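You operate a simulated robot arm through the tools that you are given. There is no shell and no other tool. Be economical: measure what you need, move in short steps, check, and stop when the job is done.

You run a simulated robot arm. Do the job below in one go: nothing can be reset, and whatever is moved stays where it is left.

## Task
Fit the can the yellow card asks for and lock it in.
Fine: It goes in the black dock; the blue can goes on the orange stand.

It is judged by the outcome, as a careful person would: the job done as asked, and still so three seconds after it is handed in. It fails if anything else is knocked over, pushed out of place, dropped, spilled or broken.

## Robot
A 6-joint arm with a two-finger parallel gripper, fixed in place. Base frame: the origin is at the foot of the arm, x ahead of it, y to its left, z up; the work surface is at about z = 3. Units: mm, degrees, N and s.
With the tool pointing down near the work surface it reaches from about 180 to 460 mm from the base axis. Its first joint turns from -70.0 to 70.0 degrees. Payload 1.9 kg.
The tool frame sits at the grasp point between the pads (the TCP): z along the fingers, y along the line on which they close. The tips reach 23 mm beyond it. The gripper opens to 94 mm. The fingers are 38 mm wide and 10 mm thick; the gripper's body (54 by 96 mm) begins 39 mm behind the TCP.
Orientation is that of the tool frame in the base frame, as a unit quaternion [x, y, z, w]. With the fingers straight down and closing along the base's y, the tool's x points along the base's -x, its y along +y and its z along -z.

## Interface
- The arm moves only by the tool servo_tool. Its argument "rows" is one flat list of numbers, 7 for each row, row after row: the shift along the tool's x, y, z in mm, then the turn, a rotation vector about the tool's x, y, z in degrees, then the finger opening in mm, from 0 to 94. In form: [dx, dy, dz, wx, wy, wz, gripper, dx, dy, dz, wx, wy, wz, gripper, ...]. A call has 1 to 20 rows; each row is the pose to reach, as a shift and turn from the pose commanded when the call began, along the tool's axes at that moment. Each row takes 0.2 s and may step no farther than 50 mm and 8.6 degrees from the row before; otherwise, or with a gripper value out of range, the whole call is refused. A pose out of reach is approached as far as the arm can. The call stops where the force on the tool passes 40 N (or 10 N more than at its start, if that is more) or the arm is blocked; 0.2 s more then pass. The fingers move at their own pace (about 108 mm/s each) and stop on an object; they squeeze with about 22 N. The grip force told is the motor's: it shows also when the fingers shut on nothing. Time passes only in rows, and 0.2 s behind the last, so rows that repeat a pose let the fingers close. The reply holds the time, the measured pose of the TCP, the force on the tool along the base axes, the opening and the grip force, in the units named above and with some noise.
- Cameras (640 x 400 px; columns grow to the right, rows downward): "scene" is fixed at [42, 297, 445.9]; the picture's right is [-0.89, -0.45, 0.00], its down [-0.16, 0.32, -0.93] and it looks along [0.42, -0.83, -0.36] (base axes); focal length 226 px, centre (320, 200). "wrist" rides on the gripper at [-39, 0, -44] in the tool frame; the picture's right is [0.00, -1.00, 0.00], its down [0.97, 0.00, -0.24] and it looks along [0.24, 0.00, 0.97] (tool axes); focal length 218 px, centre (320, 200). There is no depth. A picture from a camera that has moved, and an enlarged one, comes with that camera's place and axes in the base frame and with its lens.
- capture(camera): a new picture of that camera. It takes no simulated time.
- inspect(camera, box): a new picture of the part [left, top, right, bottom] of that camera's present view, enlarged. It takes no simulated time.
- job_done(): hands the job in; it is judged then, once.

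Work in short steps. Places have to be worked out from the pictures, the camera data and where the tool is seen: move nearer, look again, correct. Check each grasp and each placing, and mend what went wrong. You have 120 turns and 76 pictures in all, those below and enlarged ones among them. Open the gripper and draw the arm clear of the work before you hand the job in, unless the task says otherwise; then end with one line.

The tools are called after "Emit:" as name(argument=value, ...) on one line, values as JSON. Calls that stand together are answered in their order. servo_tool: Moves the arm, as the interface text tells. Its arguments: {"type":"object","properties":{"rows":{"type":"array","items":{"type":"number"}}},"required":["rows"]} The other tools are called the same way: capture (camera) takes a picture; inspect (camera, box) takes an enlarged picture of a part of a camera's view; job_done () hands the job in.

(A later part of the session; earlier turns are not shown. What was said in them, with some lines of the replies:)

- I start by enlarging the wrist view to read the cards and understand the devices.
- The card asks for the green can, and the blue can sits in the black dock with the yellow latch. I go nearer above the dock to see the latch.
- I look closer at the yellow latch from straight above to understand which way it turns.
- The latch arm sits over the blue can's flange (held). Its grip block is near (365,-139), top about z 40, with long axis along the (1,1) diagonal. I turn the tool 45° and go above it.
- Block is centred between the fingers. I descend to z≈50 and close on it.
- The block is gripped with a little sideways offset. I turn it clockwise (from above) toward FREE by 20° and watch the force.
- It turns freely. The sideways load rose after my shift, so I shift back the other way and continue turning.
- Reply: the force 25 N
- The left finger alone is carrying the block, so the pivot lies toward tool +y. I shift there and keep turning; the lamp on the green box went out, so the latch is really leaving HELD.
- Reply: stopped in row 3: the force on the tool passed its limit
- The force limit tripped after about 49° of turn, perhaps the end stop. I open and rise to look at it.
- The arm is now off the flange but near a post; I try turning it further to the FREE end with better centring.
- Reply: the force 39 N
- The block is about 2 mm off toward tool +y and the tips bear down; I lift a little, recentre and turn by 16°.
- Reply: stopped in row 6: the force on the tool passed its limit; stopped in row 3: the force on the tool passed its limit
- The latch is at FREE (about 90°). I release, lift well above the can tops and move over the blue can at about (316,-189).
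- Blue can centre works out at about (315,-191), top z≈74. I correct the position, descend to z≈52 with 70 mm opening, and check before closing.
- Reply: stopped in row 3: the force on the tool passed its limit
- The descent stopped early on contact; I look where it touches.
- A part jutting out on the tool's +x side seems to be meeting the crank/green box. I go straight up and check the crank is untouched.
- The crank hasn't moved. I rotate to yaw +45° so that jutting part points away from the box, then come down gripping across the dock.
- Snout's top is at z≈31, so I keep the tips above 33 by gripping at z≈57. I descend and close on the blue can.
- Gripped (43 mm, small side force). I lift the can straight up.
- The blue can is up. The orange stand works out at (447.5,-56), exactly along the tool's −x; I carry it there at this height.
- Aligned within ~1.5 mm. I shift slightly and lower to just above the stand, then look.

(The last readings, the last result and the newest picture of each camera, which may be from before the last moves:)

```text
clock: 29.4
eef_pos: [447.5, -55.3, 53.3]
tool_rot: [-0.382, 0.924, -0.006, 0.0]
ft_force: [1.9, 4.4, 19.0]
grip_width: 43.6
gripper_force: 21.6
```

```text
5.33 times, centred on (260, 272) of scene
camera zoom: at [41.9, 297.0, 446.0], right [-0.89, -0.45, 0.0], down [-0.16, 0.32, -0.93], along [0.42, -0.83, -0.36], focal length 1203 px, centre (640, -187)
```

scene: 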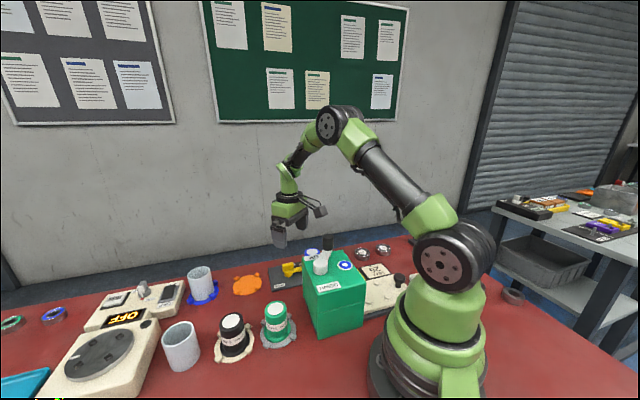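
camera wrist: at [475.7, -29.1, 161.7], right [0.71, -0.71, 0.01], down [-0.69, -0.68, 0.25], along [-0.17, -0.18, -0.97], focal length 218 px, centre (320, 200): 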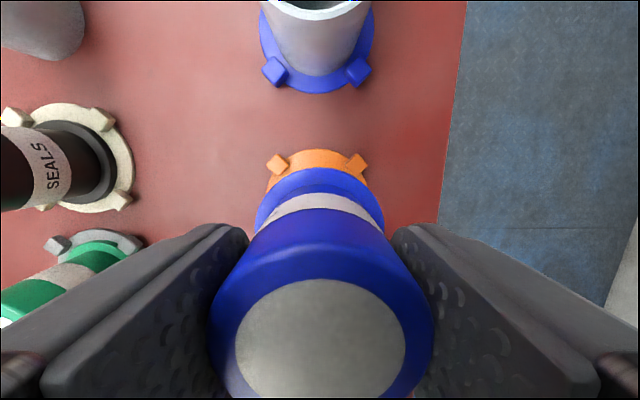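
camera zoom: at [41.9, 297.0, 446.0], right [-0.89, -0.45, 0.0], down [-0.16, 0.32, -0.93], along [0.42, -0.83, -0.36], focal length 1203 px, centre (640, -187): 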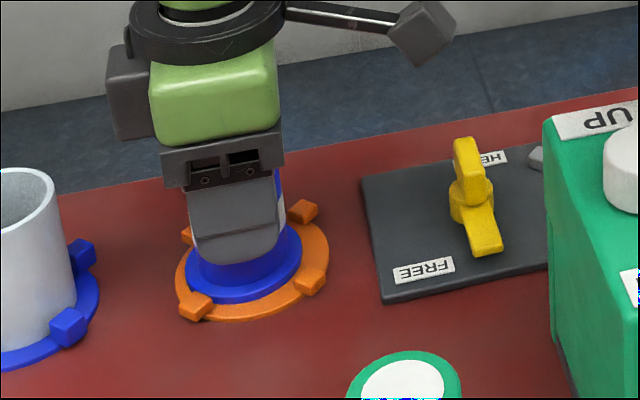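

Contact (19 N) with the can between the posts: it is on the stand. I release gently and rise, then check.

Emit:
servo_tool(rows=[0, 0, 0, 0, 0, 0, 48, 0, 0, 0, 0, 0, 0, 60, 0, 0, -10, 0, 0, 0, 62, 0, 0, -40, 0, 0, 0, 62, 0, 0, -80, 0, 0, 0, 62, 0, 0, -80, 0, 0, 0, 62])

Emit:
inspect(camera="scene", box=[200, 235, 320, 310])

Emit:
capture(camera="wrist")

```text
clock: 30.8
eef_pos: [445.4, -55.8, 131.2]
tool_rot: [-0.382, 0.924, -0.004, -0.001]
ft_force: [-0.4, -0.1, 0.2]
grip_width: 62.0
gripper_force: 0.1
```

```text
5.33 times, centred on (260, 272) of scene
camera zoom: at [42.0, 297.0, 445.9], right [-0.89, -0.45, 0.0], down [-0.16, 0.32, -0.93], along [0.42, -0.83, -0.36], focal length 1203 px, centre (640, -187)
```

zoom: 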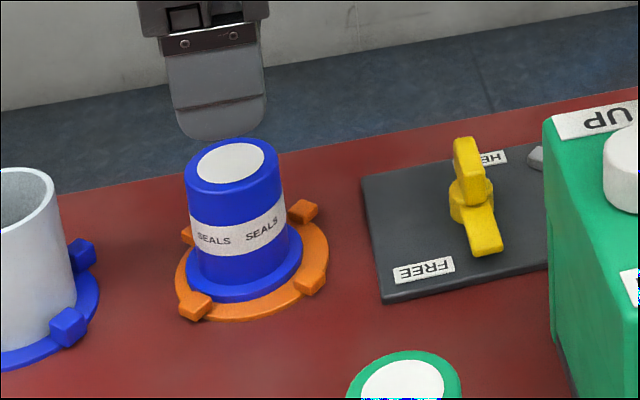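

```text
29 pictures are left
camera wrist: at [474.0, -28.5, 176.9], right [0.71, -0.71, 0.01], down [-0.69, -0.68, 0.25], along [-0.17, -0.18, -0.97], focal length 218 px, centre (320, 200)
```

wrist: 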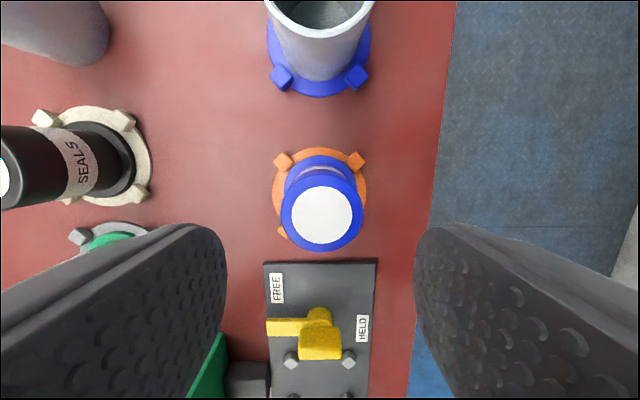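

Blue can is seated properly. Green can's stand computes to about (284,21). I rise, travel there turning to yaw −45° (jutting part away from the box), and look.

Emit:
servo_tool(rows=[0, 0, -25, 0, 0, 0, 70, 0, 0, -50, 0, 0, 0, 70, 5, 15, -60, 0, 0, 8, 70, 10, 30, -60, 0, 0, 16, 70, 16, 46, -60, 0, 0, 24, 70, 22, 62, -60, 0, 0, 32, 70, 28, 78, -60, 0, 0, 40, 70, 34, 94, -60, 0, 0, 48, 70, 40, 110, -60, 0, 0, 56, 70, 45, 126, -60, 0, 0, 64, 70, 50, 142, -50, 0, 0, 72, 70, 55, 156, -40, 0, 0, 80, 70, 60, 169, -30, 0, 0, 88, 70, 60, 169, -20, 0, 0, 90, 70, 60, 169, -20, 0, 0, 90, 70])

Emit:
capture(camera="wrist")

```text
clock: 34.0
eef_pos: [282.8, 23.2, 151.2]
tool_rot: [0.384, 0.924, -0.004, 0.003]
ft_force: [0.1, 0.0, 0.0]
grip_width: 69.9
gripper_force: 0.0
```

```text
28 pictures are left
camera wrist: at [311.1, -4.8, 196.3], right [-0.71, -0.7, 0.01], down [-0.68, 0.69, 0.23], along [-0.17, 0.16, -0.97], focal length 218 px, centre (320, 200)
```

wrist: 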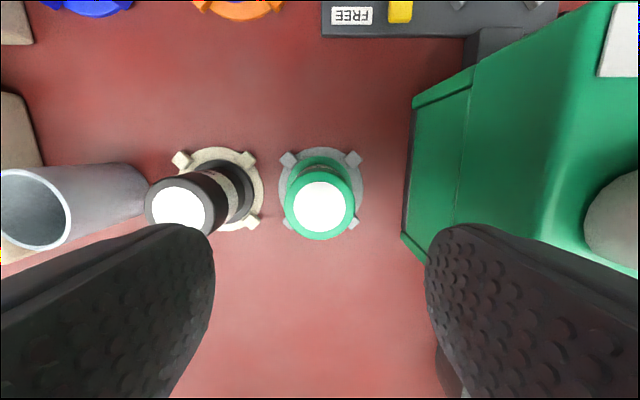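

The green can is at about (284.5,19). I correct and descend to z≈80, then check the centring.

Emit:
servo_tool(rows=[-4, -0.3, 25, 0, 0, 0, 62, -4, -0.3, 50, 0, 0, 0, 62, -4, -0.3, 72, 0, 0, 0, 62, -4, -0.3, 72, 0, 0, 0, 62])

Emit:
capture(camera="wrist")

```text
clock: 35.0
eef_pos: [287.1, 19.7, 77.2]
tool_rot: [0.383, 0.924, -0.004, 0.002]
ft_force: [-0.6, 0.1, -0.1]
grip_width: 61.8
gripper_force: 0.1
```

```text
27 pictures are left
camera wrist: at [314.9, -8.9, 122.6], right [-0.71, -0.71, 0.01], down [-0.69, 0.69, 0.23], along [-0.17, 0.16, -0.97], focal length 218 px, centre (320, 200)
```

wrist: 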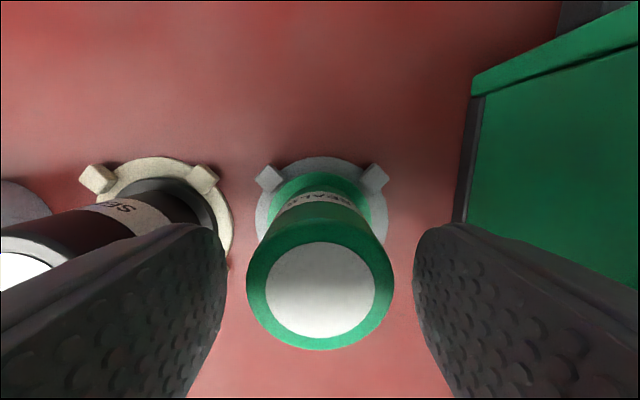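

Emit:
servo_tool(rows=[-0.8, 0, 12, 0, 0, 0, 62, -0.8, 0, 24, 0, 0, 0, 62, -0.8, 0, 24, 0, 0, 0, 50, -0.8, 0, 24, 0, 0, 0, 30, -0.8, 0, 24, 0, 0, 0, 30])

```text
clock: 36.2
eef_pos: [287.5, 18.6, 55.9]
tool_rot: [0.383, 0.924, -0.005, 0.003]
ft_force: [-0.8, 1.3, -0.3]
grip_width: 44.2
gripper_force: 22.2
```

Gripped cleanly. I lift straight up to z≈185 and check.

Emit:
servo_tool(rows=[0, 0, -10, 0, 0, 0, 30, 0, 0, -40, 0, 0, 0, 30, 0, 0, -80, 0, 0, 0, 30, 0, 0, -115, 0, 0, 0, 30, 0, 0, -150, 0, 0, 0, 30, 0, 0, -150, 0, 0, 0, 30])

Emit:
capture(camera="scene")

```text
clock: 37.6
eef_pos: [287.2, 20.7, 204.0]
tool_rot: [0.384, 0.923, -0.005, 0.003]
ft_force: [-0.6, 0.5, -1.0]
grip_width: 44.5
gripper_force: 22.6
```

```text
26 pictures are left
```

scene: 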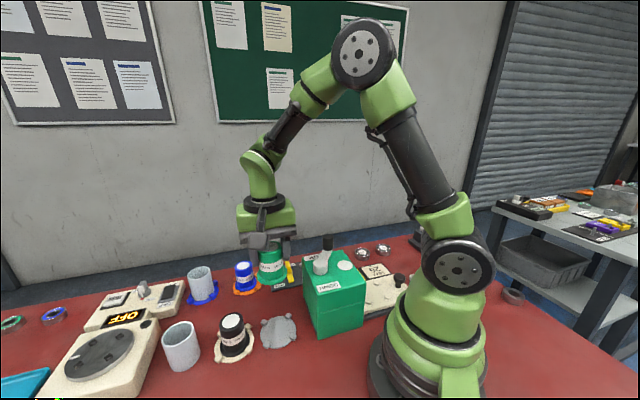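

Green can is lifted. I carry it high to above the dock while turning back to yaw +45°, then lower to z≈125.

Emit:
servo_tool(rows=[-14, -11, 0, 0, 0, -7.5, 30, -28, -22, 0, 0, 0, -15, 30, -42, -33, 0, 0, 0, -22.5, 30, -56, -44, 0, 0, 0, -30, 30, -70, -55, 0, 0, 0, -37.5, 30, -84, -66, 0, 0, 0, -45, 30, -98, -77, 0, 0, 0, -52.5, 30, -112, -88, 0, 0, 0, -60, 30, -126, -99, 0, 0, 0, -67.5, 30, -140, -110, 0, 0, 0, -75, 30, -154, -121, 0, 0, 0, -82.5, 30, -167.5, -130.5, 0, 0, 0, -90, 30, -167.5, -130.5, 30, 0, 0, -90, 30, -167.5, -130.5, 60, 0, 0, -90, 30, -167.5, -130.5, 75, 0, 0, -90, 30, -167.5, -130.5, 75, 0, 0, -90, 30])

Emit:
capture(camera="wrist")

```text
clock: 41.0
eef_pos: [312.4, -190.0, 132.5]
tool_rot: [-0.382, 0.924, -0.005, -0.001]
ft_force: [-0.5, 0.1, -2.7]
grip_width: 44.2
gripper_force: 22.3
```

```text
25 pictures are left
camera wrist: at [340.6, -163.1, 177.9], right [0.71, -0.71, 0.01], down [-0.69, -0.68, 0.25], along [-0.17, -0.18, -0.97], focal length 218 px, centre (320, 200)
```

wrist: 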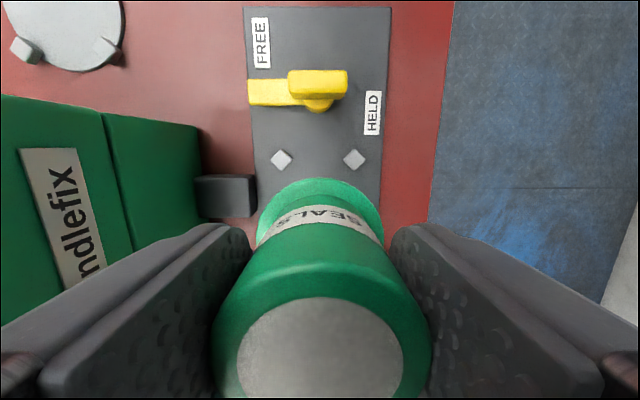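

The green can sits ~1.5 mm toward tool +x of the TCP and the dock centre ~2.5 mm the other way, so I shift −4 mm in x and lower to just above the posts.

Emit:
servo_tool(rows=[-4, 0.5, 0, 0, 0, 0, 30, -4, 0.5, 20, 0, 0, 0, 30, -4, 0.5, 40, 0, 0, 0, 30, -4, 0.5, 55, 0, 0, 0, 30, -4, 0.5, 55, 0, 0, 0, 30])

Emit:
inspect(camera="wrist", box=[220, 100, 420, 225])

```text
clock: 42.2
eef_pos: [316.5, -187.5, 74.3]
tool_rot: [-0.382, 0.924, -0.005, -0.002]
ft_force: [-0.1, -0.3, -0.5]
grip_width: 44.2
gripper_force: 22.5
```

```text
3.20 times, centred on (320, 162) of wrist
camera zoom: at [344.2, -161.0, 121.0], right [0.71, -0.71, 0.01], down [-0.69, -0.68, 0.25], along [-0.17, -0.18, -0.97], focal length 698 px, centre (320, 320)
```

zoom: 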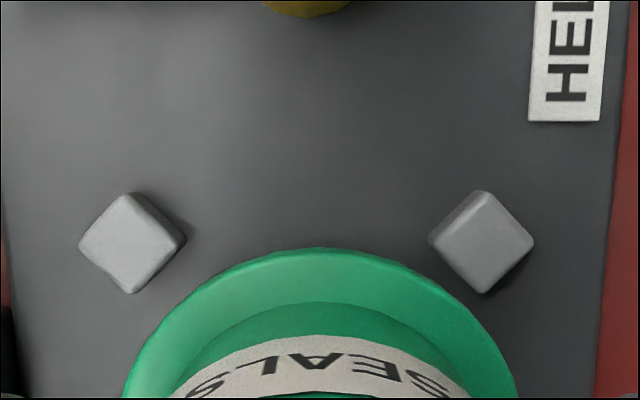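

Cross offset about 2 mm to the left remains; I correct it and descend toward seating.

Emit:
servo_tool(rows=[-0.8, 1.9, 0, 0, 0, 0, 30, -0.8, 1.9, 5, 0, 0, 0, 30, -0.8, 1.9, 8, 0, 0, 0, 30, -0.8, 1.9, 8, 0, 0, 0, 30])

Emit:
inspect(camera="wrist", box=[220, 100, 420, 225])

```text
clock: 43.2
eef_pos: [314.9, -184.7, 67.3]
tool_rot: [-0.382, 0.924, -0.005, -0.002]
ft_force: [-0.3, 0.5, -1.8]
grip_width: 44.4
gripper_force: 21.8
```

```text
3.20 times, centred on (320, 162) of wrist
camera zoom: at [343.3, -158.9, 113.0], right [0.71, -0.71, 0.01], down [-0.69, -0.68, 0.25], along [-0.17, -0.18, -0.97], focal length 698 px, centre (320, 320)
```

zoom: 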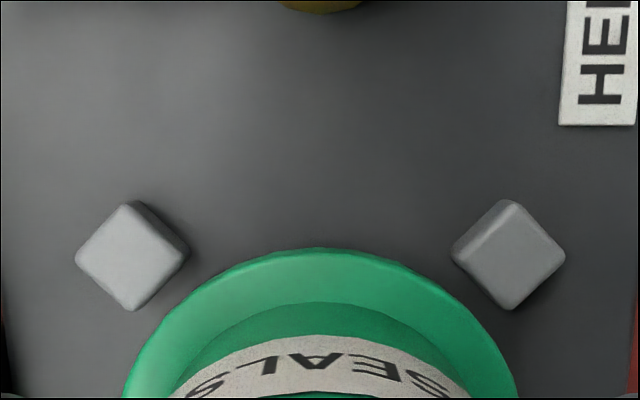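

Centred between the posts. I lower gently to contact.

Emit:
servo_tool(rows=[0, 0, 3, 0, 0, 0, 30, 0, 0, 5, 0, 0, 0, 30, 0, 0, 7, 0, 0, 0, 30, 0, 0, 8, 0, 0, 0, 30, 0, 0, 8, 0, 0, 0, 30])

```text
clock: 44.4
eef_pos: [315.7, -187.5, 60.6]
tool_rot: [-0.382, 0.924, -0.005, -0.001]
ft_force: [0.5, 0.1, -0.5]
grip_width: 44.3
gripper_force: 22.0
```

Emit:
servo_tool(rows=[0, 0, 1, 0, 0, 0, 30, 0, 0, 2, 0, 0, 0, 30, 0, 0, 2, 0, 0, 0, 30])

Emit:
inspect(camera="wrist", box=[220, 100, 420, 225])

```text
clock: 45.2
eef_pos: [315.1, -188.0, 57.9]
tool_rot: [-0.382, 0.924, -0.005, -0.001]
ft_force: [0.5, -0.2, -1.4]
grip_width: 44.4
gripper_force: 21.7
```

```text
3.20 times, centred on (320, 162) of wrist
camera zoom: at [343.5, -159.7, 103.5], right [0.71, -0.71, 0.01], down [-0.69, -0.68, 0.25], along [-0.17, -0.18, -0.97], focal length 698 px, centre (320, 320)
```

zoom: 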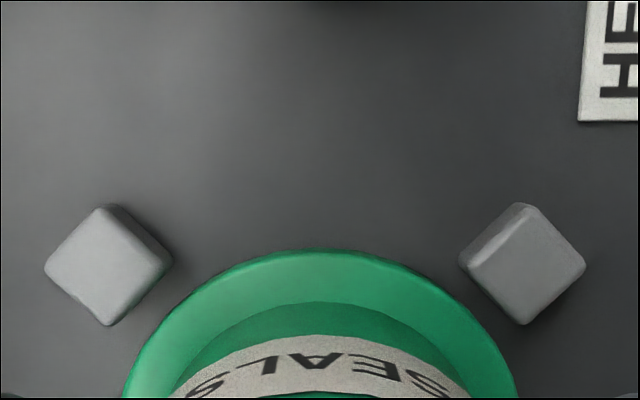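

Emit:
servo_tool(rows=[0, 0.5, 1, 0, 0, 0, 30, 0, 0.5, 2, 0, 0, 0, 30, 0, 0.5, 2, 0, 0, 0, 30])

```text
clock: 46.0
eef_pos: [314.6, -185.6, 57.2]
tool_rot: [-0.382, 0.924, -0.006, 0.0]
ft_force: [0.4, -3.2, 18.5]
grip_width: 44.6
gripper_force: 22.4
```

Contact (18 N) at z≈57: lower than post height, so it's on the dock floor. I release and rise.

Emit:
servo_tool(rows=[0, 0, -0.5, 0, 0, 0, 48, 0, 0, -0.5, 0, 0, 0, 60, 0, 0, -10, 0, 0, 0, 62, 0, 0, -40, 0, 0, 0, 62, 0, 0, -80, 0, 0, 0, 62, 0, 0, -80, 0, 0, 0, 62])

Emit:
capture(camera="wrist")

```text
clock: 47.4
eef_pos: [314.7, -187.3, 137.1]
tool_rot: [-0.382, 0.924, -0.005, -0.002]
ft_force: [-0.1, 0.8, 0.6]
grip_width: 62.1
gripper_force: 0.1
```

```text
21 pictures are left
camera wrist: at [343.3, -160.0, 182.0], right [0.71, -0.71, 0.01], down [-0.69, -0.68, 0.25], along [-0.17, -0.18, -0.97], focal length 218 px, centre (320, 200)
```

wrist: 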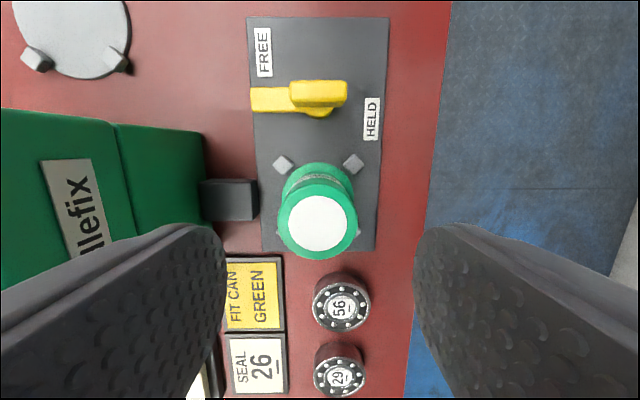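

Green can sits well in the dock. Now I go over the latch hub (367,-139), turn to yaw −45° and look.

Emit:
servo_tool(rows=[-10, 0, 0, 0, 0, 8, 60, -20, 0, 0, 0, 0, 16, 50, -30, -1, 0, 0, 0, 24, 40, -40, -1, 0, 0, 0, 32, 40, -50, -1, 0, 0, 0, 40, 40, -60, -2, 0, 0, 0, 48, 40, -71, -2.5, 0, 0, 0, 56, 40, -71, -2.5, 0, 0, 0, 64, 40, -71, -2.5, 10, 0, 0, 72, 40, -71, -2.5, 20, 0, 0, 80, 40, -71, -2.5, 30, 0, 0, 88, 40, -71, -2.5, 35, 0, 0, 90, 40, -71, -2.5, 35, 0, 0, 90, 40])

Emit:
capture(camera="wrist")

```text
clock: 50.2
eef_pos: [367.1, -138.3, 101.4]
tool_rot: [0.385, 0.923, -0.006, 0.002]
ft_force: [0.9, -0.1, -0.1]
grip_width: 40.0
gripper_force: 0.1
```

```text
20 pictures are left
camera wrist: at [394.4, -166.1, 146.7], right [-0.71, -0.7, 0.01], down [-0.68, 0.69, 0.23], along [-0.17, 0.16, -0.97], focal length 218 px, centre (320, 200)
```

wrist: 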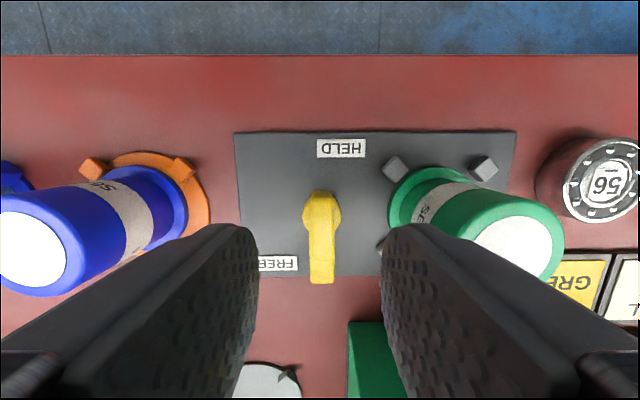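

Centred on the block. I descend to z≈57 and close.

Emit:
servo_tool(rows=[0, 0, 20, 0, 0, 0, 40, 0, 0, 36, 0, 0, 0, 34, 0, 0, 44, 0, 0, 0, 34, 0, 0, 44, 0, 0, 0, 8, 0, 0, 44, 0, 0, 0, 8, 0, 0, 44, 0, 0, 0, 8])

Emit:
capture(camera="wrist")

```text
clock: 51.6
eef_pos: [364.9, -140.1, 57.5]
tool_rot: [0.383, 0.924, -0.004, 0.002]
ft_force: [-3.7, -4.9, 0.2]
grip_width: 11.5
gripper_force: 44.4
```

```text
19 pictures are left
camera wrist: at [393.4, -167.2, 103.1], right [-0.71, -0.71, 0.01], down [-0.68, 0.69, 0.23], along [-0.17, 0.16, -0.97], focal length 218 px, centre (320, 200)
```

wrist: 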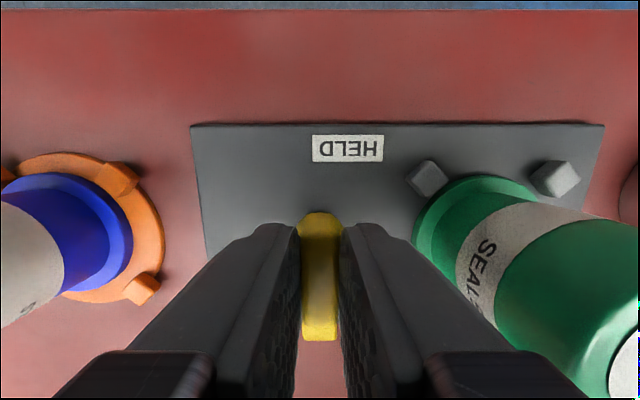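

Firm grip on the block. I turn it back (counter-clockwise from above) in stages.

Emit:
servo_tool(rows=[0, -0.3, 0, 0, 0, -6, 8, 0, -0.3, 0, 0, 0, -12, 8, 0, -0.3, 0, 0, 0, -18, 8, 0, -0.3, 0, 0, 0, -24, 8, 0, -0.3, 0, 0, 0, -30, 8])

```text
clock: 52.5
eef_pos: [369.2, -135.5, 57.7]
tool_rot: [0.227, 0.974, 0.001, 0.003]
ft_force: [5.0, -7.2, -2.0]
grip_width: 21.1
gripper_force: 15.0
stopped in row 4: the force on the tool passed its limit (the readings are from after the stop); the commanded pose is now the measured one
```

Emit:
capture(camera="wrist")

```text
18 pictures are left
camera wrist: at [403.6, -153.2, 103.1], right [-0.44, -0.9, 0.0], down [-0.87, 0.43, 0.24], along [-0.21, 0.11, -0.97], focal length 218 px, centre (320, 200)
```

wrist: 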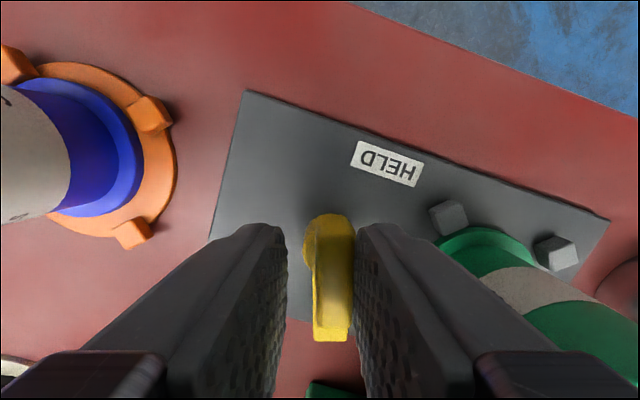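

The block slid to the right finger as the centre drifted; I recentre over the hub, let it clamp, and turn on more slowly.

Emit:
servo_tool(rows=[0.5, -2, 0, 0, 0, 0, 8, 0.9, -4.2, 0, 0, 0, 0, 8, 0.9, -4.2, 0, 0, 0, 0, 8, 0.9, -4.2, 0, 0, 0, 0, 8])

```text
clock: 53.1
eef_pos: [368.8, -136.4, 57.6]
tool_rot: [0.233, 0.972, 0.002, 0.005]
ft_force: [3.6, -4.6, -3.5]
grip_width: 19.0
gripper_force: 12.2
stopped in row 2: the force on the tool passed its limit (the readings are from after the stop); the commanded pose is now the measured one
```

Emit:
servo_tool(rows=[0, 0, 0, 0, 0, 0, 30, 0, 0, 0, 0, 0, 0, 30, 0.6, -3.2, 0, 0, 0, 0, 30, 0.6, -3.2, 0, 0, 0, 0, 30])

Emit:
capture(camera="wrist")

```text
clock: 54.0
eef_pos: [367.9, -136.9, 58.5]
tool_rot: [0.235, 0.972, 0.005, 0.006]
ft_force: [1.4, 2.0, 0.1]
grip_width: 30.1
gripper_force: 0.1
stopped in row 4: the force on the tool passed its limit (the readings are from after the stop); the commanded pose is now the measured one
```

```text
17 pictures are left
camera wrist: at [402.6, -155.1, 104.0], right [-0.46, -0.89, -0.01], down [-0.87, 0.44, 0.23], along [-0.2, 0.12, -0.97], focal length 218 px, centre (320, 200)
```

wrist: 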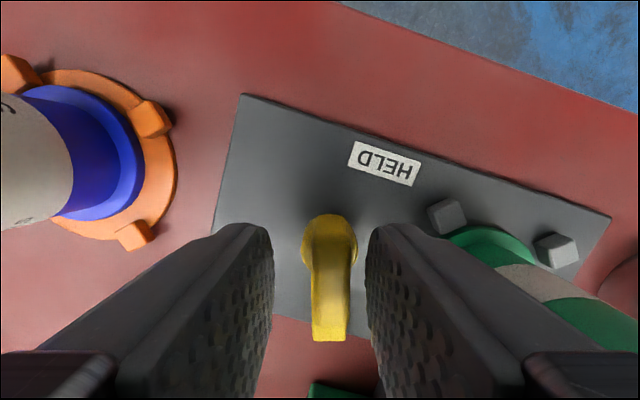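

The trips seem to come from the jutting part meeting the green box near this angle, not the latch. I check the scene.

Emit:
inspect(camera="scene", box=[200, 170, 400, 345])

```text
2.29 times, centred on (300, 258) of scene
camera zoom: at [42.0, 297.0, 445.9], right [-0.89, -0.45, 0.0], down [-0.16, 0.32, -0.93], along [0.42, -0.83, -0.36], focal length 516 px, centre (366, 69)
```

zoom: 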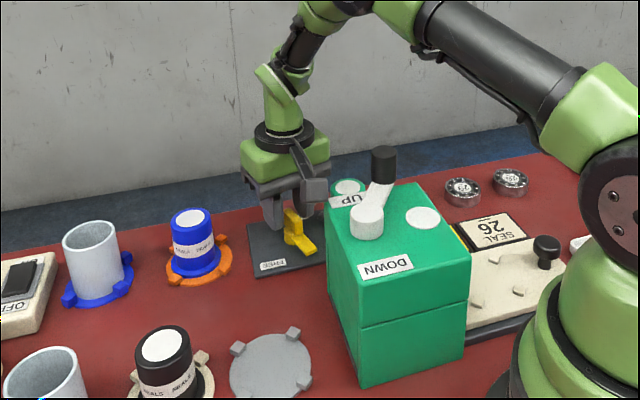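

The jutting part meets the box's corner at this yaw; the box itself hasn't moved. I back off, lift, turn to about yaw +5° (clear of the box) and then let the closing jaws align the block from there.

Emit:
servo_tool(rows=[-1, 1.5, -5, 0, 0, 0, 34, -1, 1.5, -30, 0, 0, 0, 40, -1, 0, -55, 0, 0, 0, 40, 0, -2, -55, 0, 0, -8, 40, 0, -2, -55, 0, 0, -16, 40, 0, -2, -55, 0, 0, -24, 40, 0, -2, -55, 0, 0, -31, 40, 0, -2, -55, 0, 0, -31, 40])

Emit:
capture(camera="wrist")

```text
clock: 55.8
eef_pos: [365.4, -138.5, 113.9]
tool_rot: [-0.033, 0.999, 0.003, 0.007]
ft_force: [0.0, 0.0, 0.2]
grip_width: 40.0
gripper_force: 0.1
```

```text
15 pictures are left
camera wrist: at [405.0, -136.9, 159.0], right [0.07, -1.0, 0.0], down [-0.97, -0.07, 0.23], along [-0.23, -0.01, -0.97], focal length 218 px, centre (320, 200)
```

wrist: 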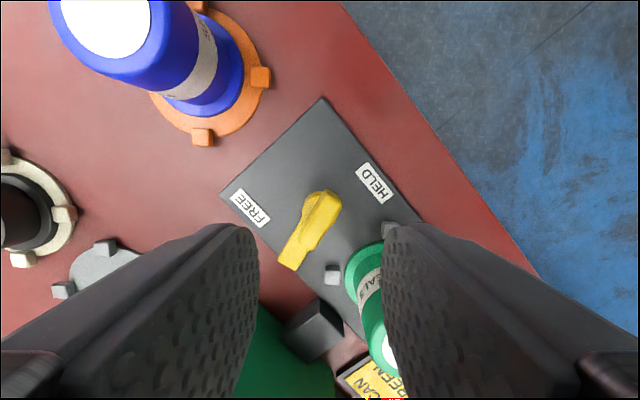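

Emit:
servo_tool(rows=[0, 0, 25, 0, 0, 0, 40, 0, 0, 45, 0, 0, 0, 40, 0, 0, 58, 0, 0, 0, 40, 0, 0, 58, 0, 0, 0, 24, 0, 0, 58, 0, 0, 0, 8, 0, 0, 58, 0, 0, 0, 8, 0, 0, 58, 0, 0, 0, 8])

Emit:
capture(camera="wrist")

```text
clock: 57.4
eef_pos: [368.5, -138.2, 55.4]
tool_rot: [-0.033, 0.999, 0.002, 0.008]
ft_force: [8.6, -5.0, -13.1]
grip_width: 11.6
gripper_force: 44.5
```

```text
14 pictures are left
camera wrist: at [406.3, -136.3, 101.2], right [0.07, -1.0, 0.0], down [-0.97, -0.07, 0.23], along [-0.22, -0.01, -0.97], focal length 218 px, centre (320, 200)
```

wrist: 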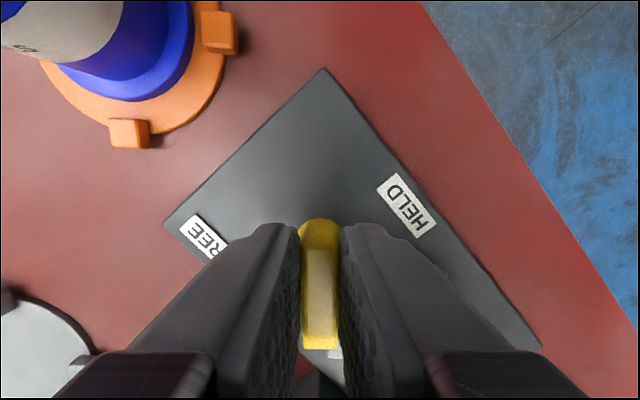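

The jaws aligned the latch to yaw +4°. Now I turn on with it gripped.

Emit:
servo_tool(rows=[0, 0, 0, 0, 0, -5, 8, 0, 0, 0, 0, 0, -10, 8, 0, 0, 0, 0, 0, -15, 8, 0, 0, 0, 0, 0, -20, 8])

```text
clock: 58.4
eef_pos: [366.5, -137.8, 55.3]
tool_rot: [-0.205, 0.979, 0.003, 0.007]
ft_force: [-2.8, 24.2, -2.4]
grip_width: 11.7
gripper_force: 45.0
```

Emit:
servo_tool(rows=[0, 1.2, 0, 0, 0, 0, 8, 0, 1.2, 0, 0, 0, -5, 8, 0, 1.2, 0, 0, 0, -10, 8, 0, 1.2, 0, 0, 0, -15, 8, 0, 1.2, 0, 0, 0, -20, 8])

Emit:
capture(camera="wrist")

```text
clock: 59.6
eef_pos: [366.0, -136.2, 55.4]
tool_rot: [-0.367, 0.93, 0.002, 0.006]
ft_force: [-3.0, 2.0, 3.3]
grip_width: 11.9
gripper_force: 44.9
stopped in row 5: the force on the tool passed its limit (the readings are from after the stop); the commanded pose is now the measured one
```

```text
13 pictures are left
camera wrist: at [395.1, -110.3, 101.2], right [0.68, -0.73, 0.0], down [-0.71, -0.66, 0.23], along [-0.16, -0.16, -0.97], focal length 218 px, centre (320, 200)
```

wrist: 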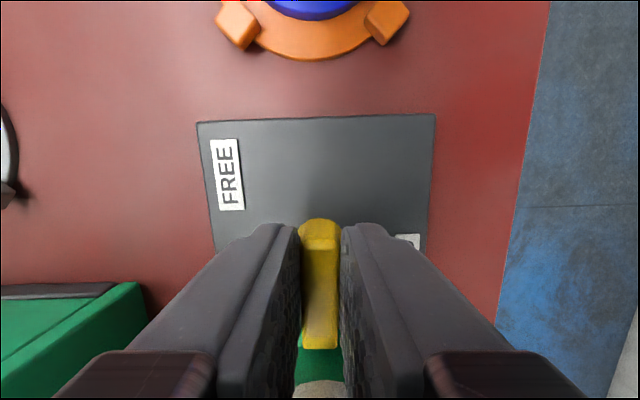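

Yaw is 43°; arm lies over the green flange. I check the lamp on the box.

Emit:
inspect(camera="scene", box=[200, 170, 400, 345])

```text
2.29 times, centred on (300, 258) of scene
camera zoom: at [42.0, 297.0, 445.9], right [-0.89, -0.45, 0.0], down [-0.16, 0.32, -0.93], along [0.42, -0.83, -0.36], focal length 516 px, centre (366, 69)
```

zoom: 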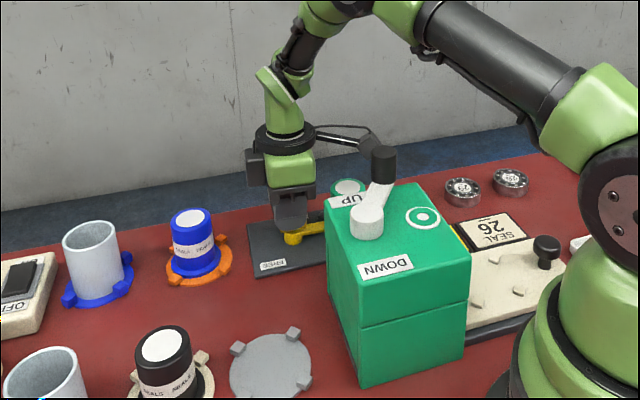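

The lamp shows green: the can is held. I add the last 2°, release and rise.

Emit:
servo_tool(rows=[0, 0, 0, 0, 0, -1.5, 8, 0, 0, 0, 0, 0, -2.5, 8, 0, 0, 0, 0, 0, -2.5, 8])

Emit:
servo_tool(rows=[0, 0, 0, 0, 0, 0, 24, 0, 0, 0, 0, 0, 0, 34, 0, 0, -30, 0, 0, 0, 34, 0, 0, -70, 0, 0, 0, 34, 0, 0, -110, 0, 0, 0, 34, -10, 0, -140, 0, 0, 0, 34, -20, 0, -160, 0, 0, 0, 34, -20, 0, -160, 0, 0, 0, 34])

Emit:
capture(camera="wrist")

Emit:
capture(camera="scene")

```text
clock: 60.4
eef_pos: [365.8, -135.7, 55.2]
tool_rot: [-0.387, 0.922, 0.001, 0.007]
ft_force: [-4.6, -7.4, 0.4]
grip_width: 11.8
gripper_force: 44.7
```

```text
clock: 62.2
eef_pos: [379.8, -123.8, 216.0]
tool_rot: [-0.387, 0.922, 0.0, 0.007]
ft_force: [-0.8, -0.3, -0.2]
grip_width: 34.0
gripper_force: 0.1
```

```text
11 pictures are left
camera wrist: at [406.1, -96.9, 262.1], right [0.71, -0.7, 0.0], down [-0.68, -0.7, 0.23], along [-0.16, -0.16, -0.97], focal length 218 px, centre (320, 200)
```

wrist: 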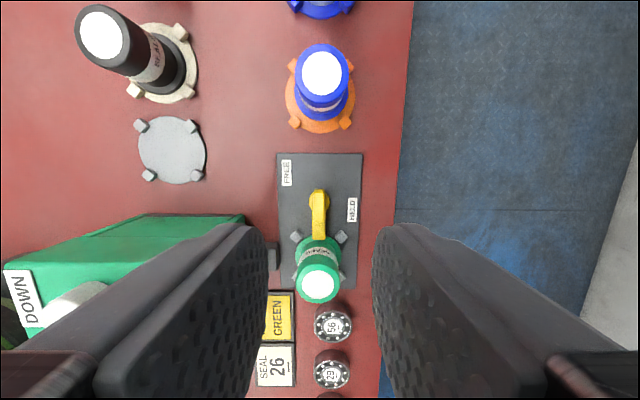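

```text
10 pictures are left
```

scene: 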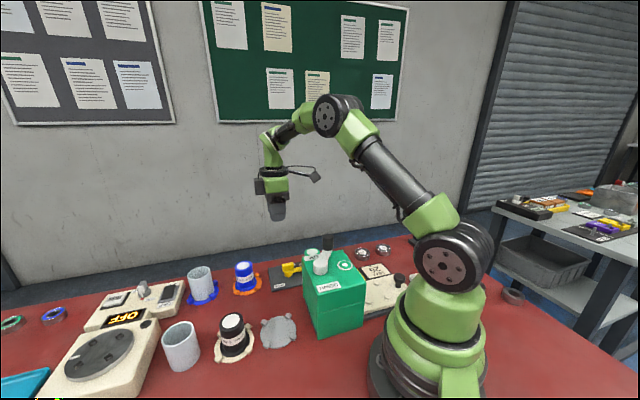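

The green can is in the black dock under the latch, the lamp is green, the blue can sits on the orange stand, nothing else has moved, and the arm is clear with the gripper open. I hand the job in.

Emit:
job_done()

```text
The job is handed in.
```

The green can is in the black dock with the latch turned to HELD, the lamp on the box shows green, and the blue can is on the orange stand.
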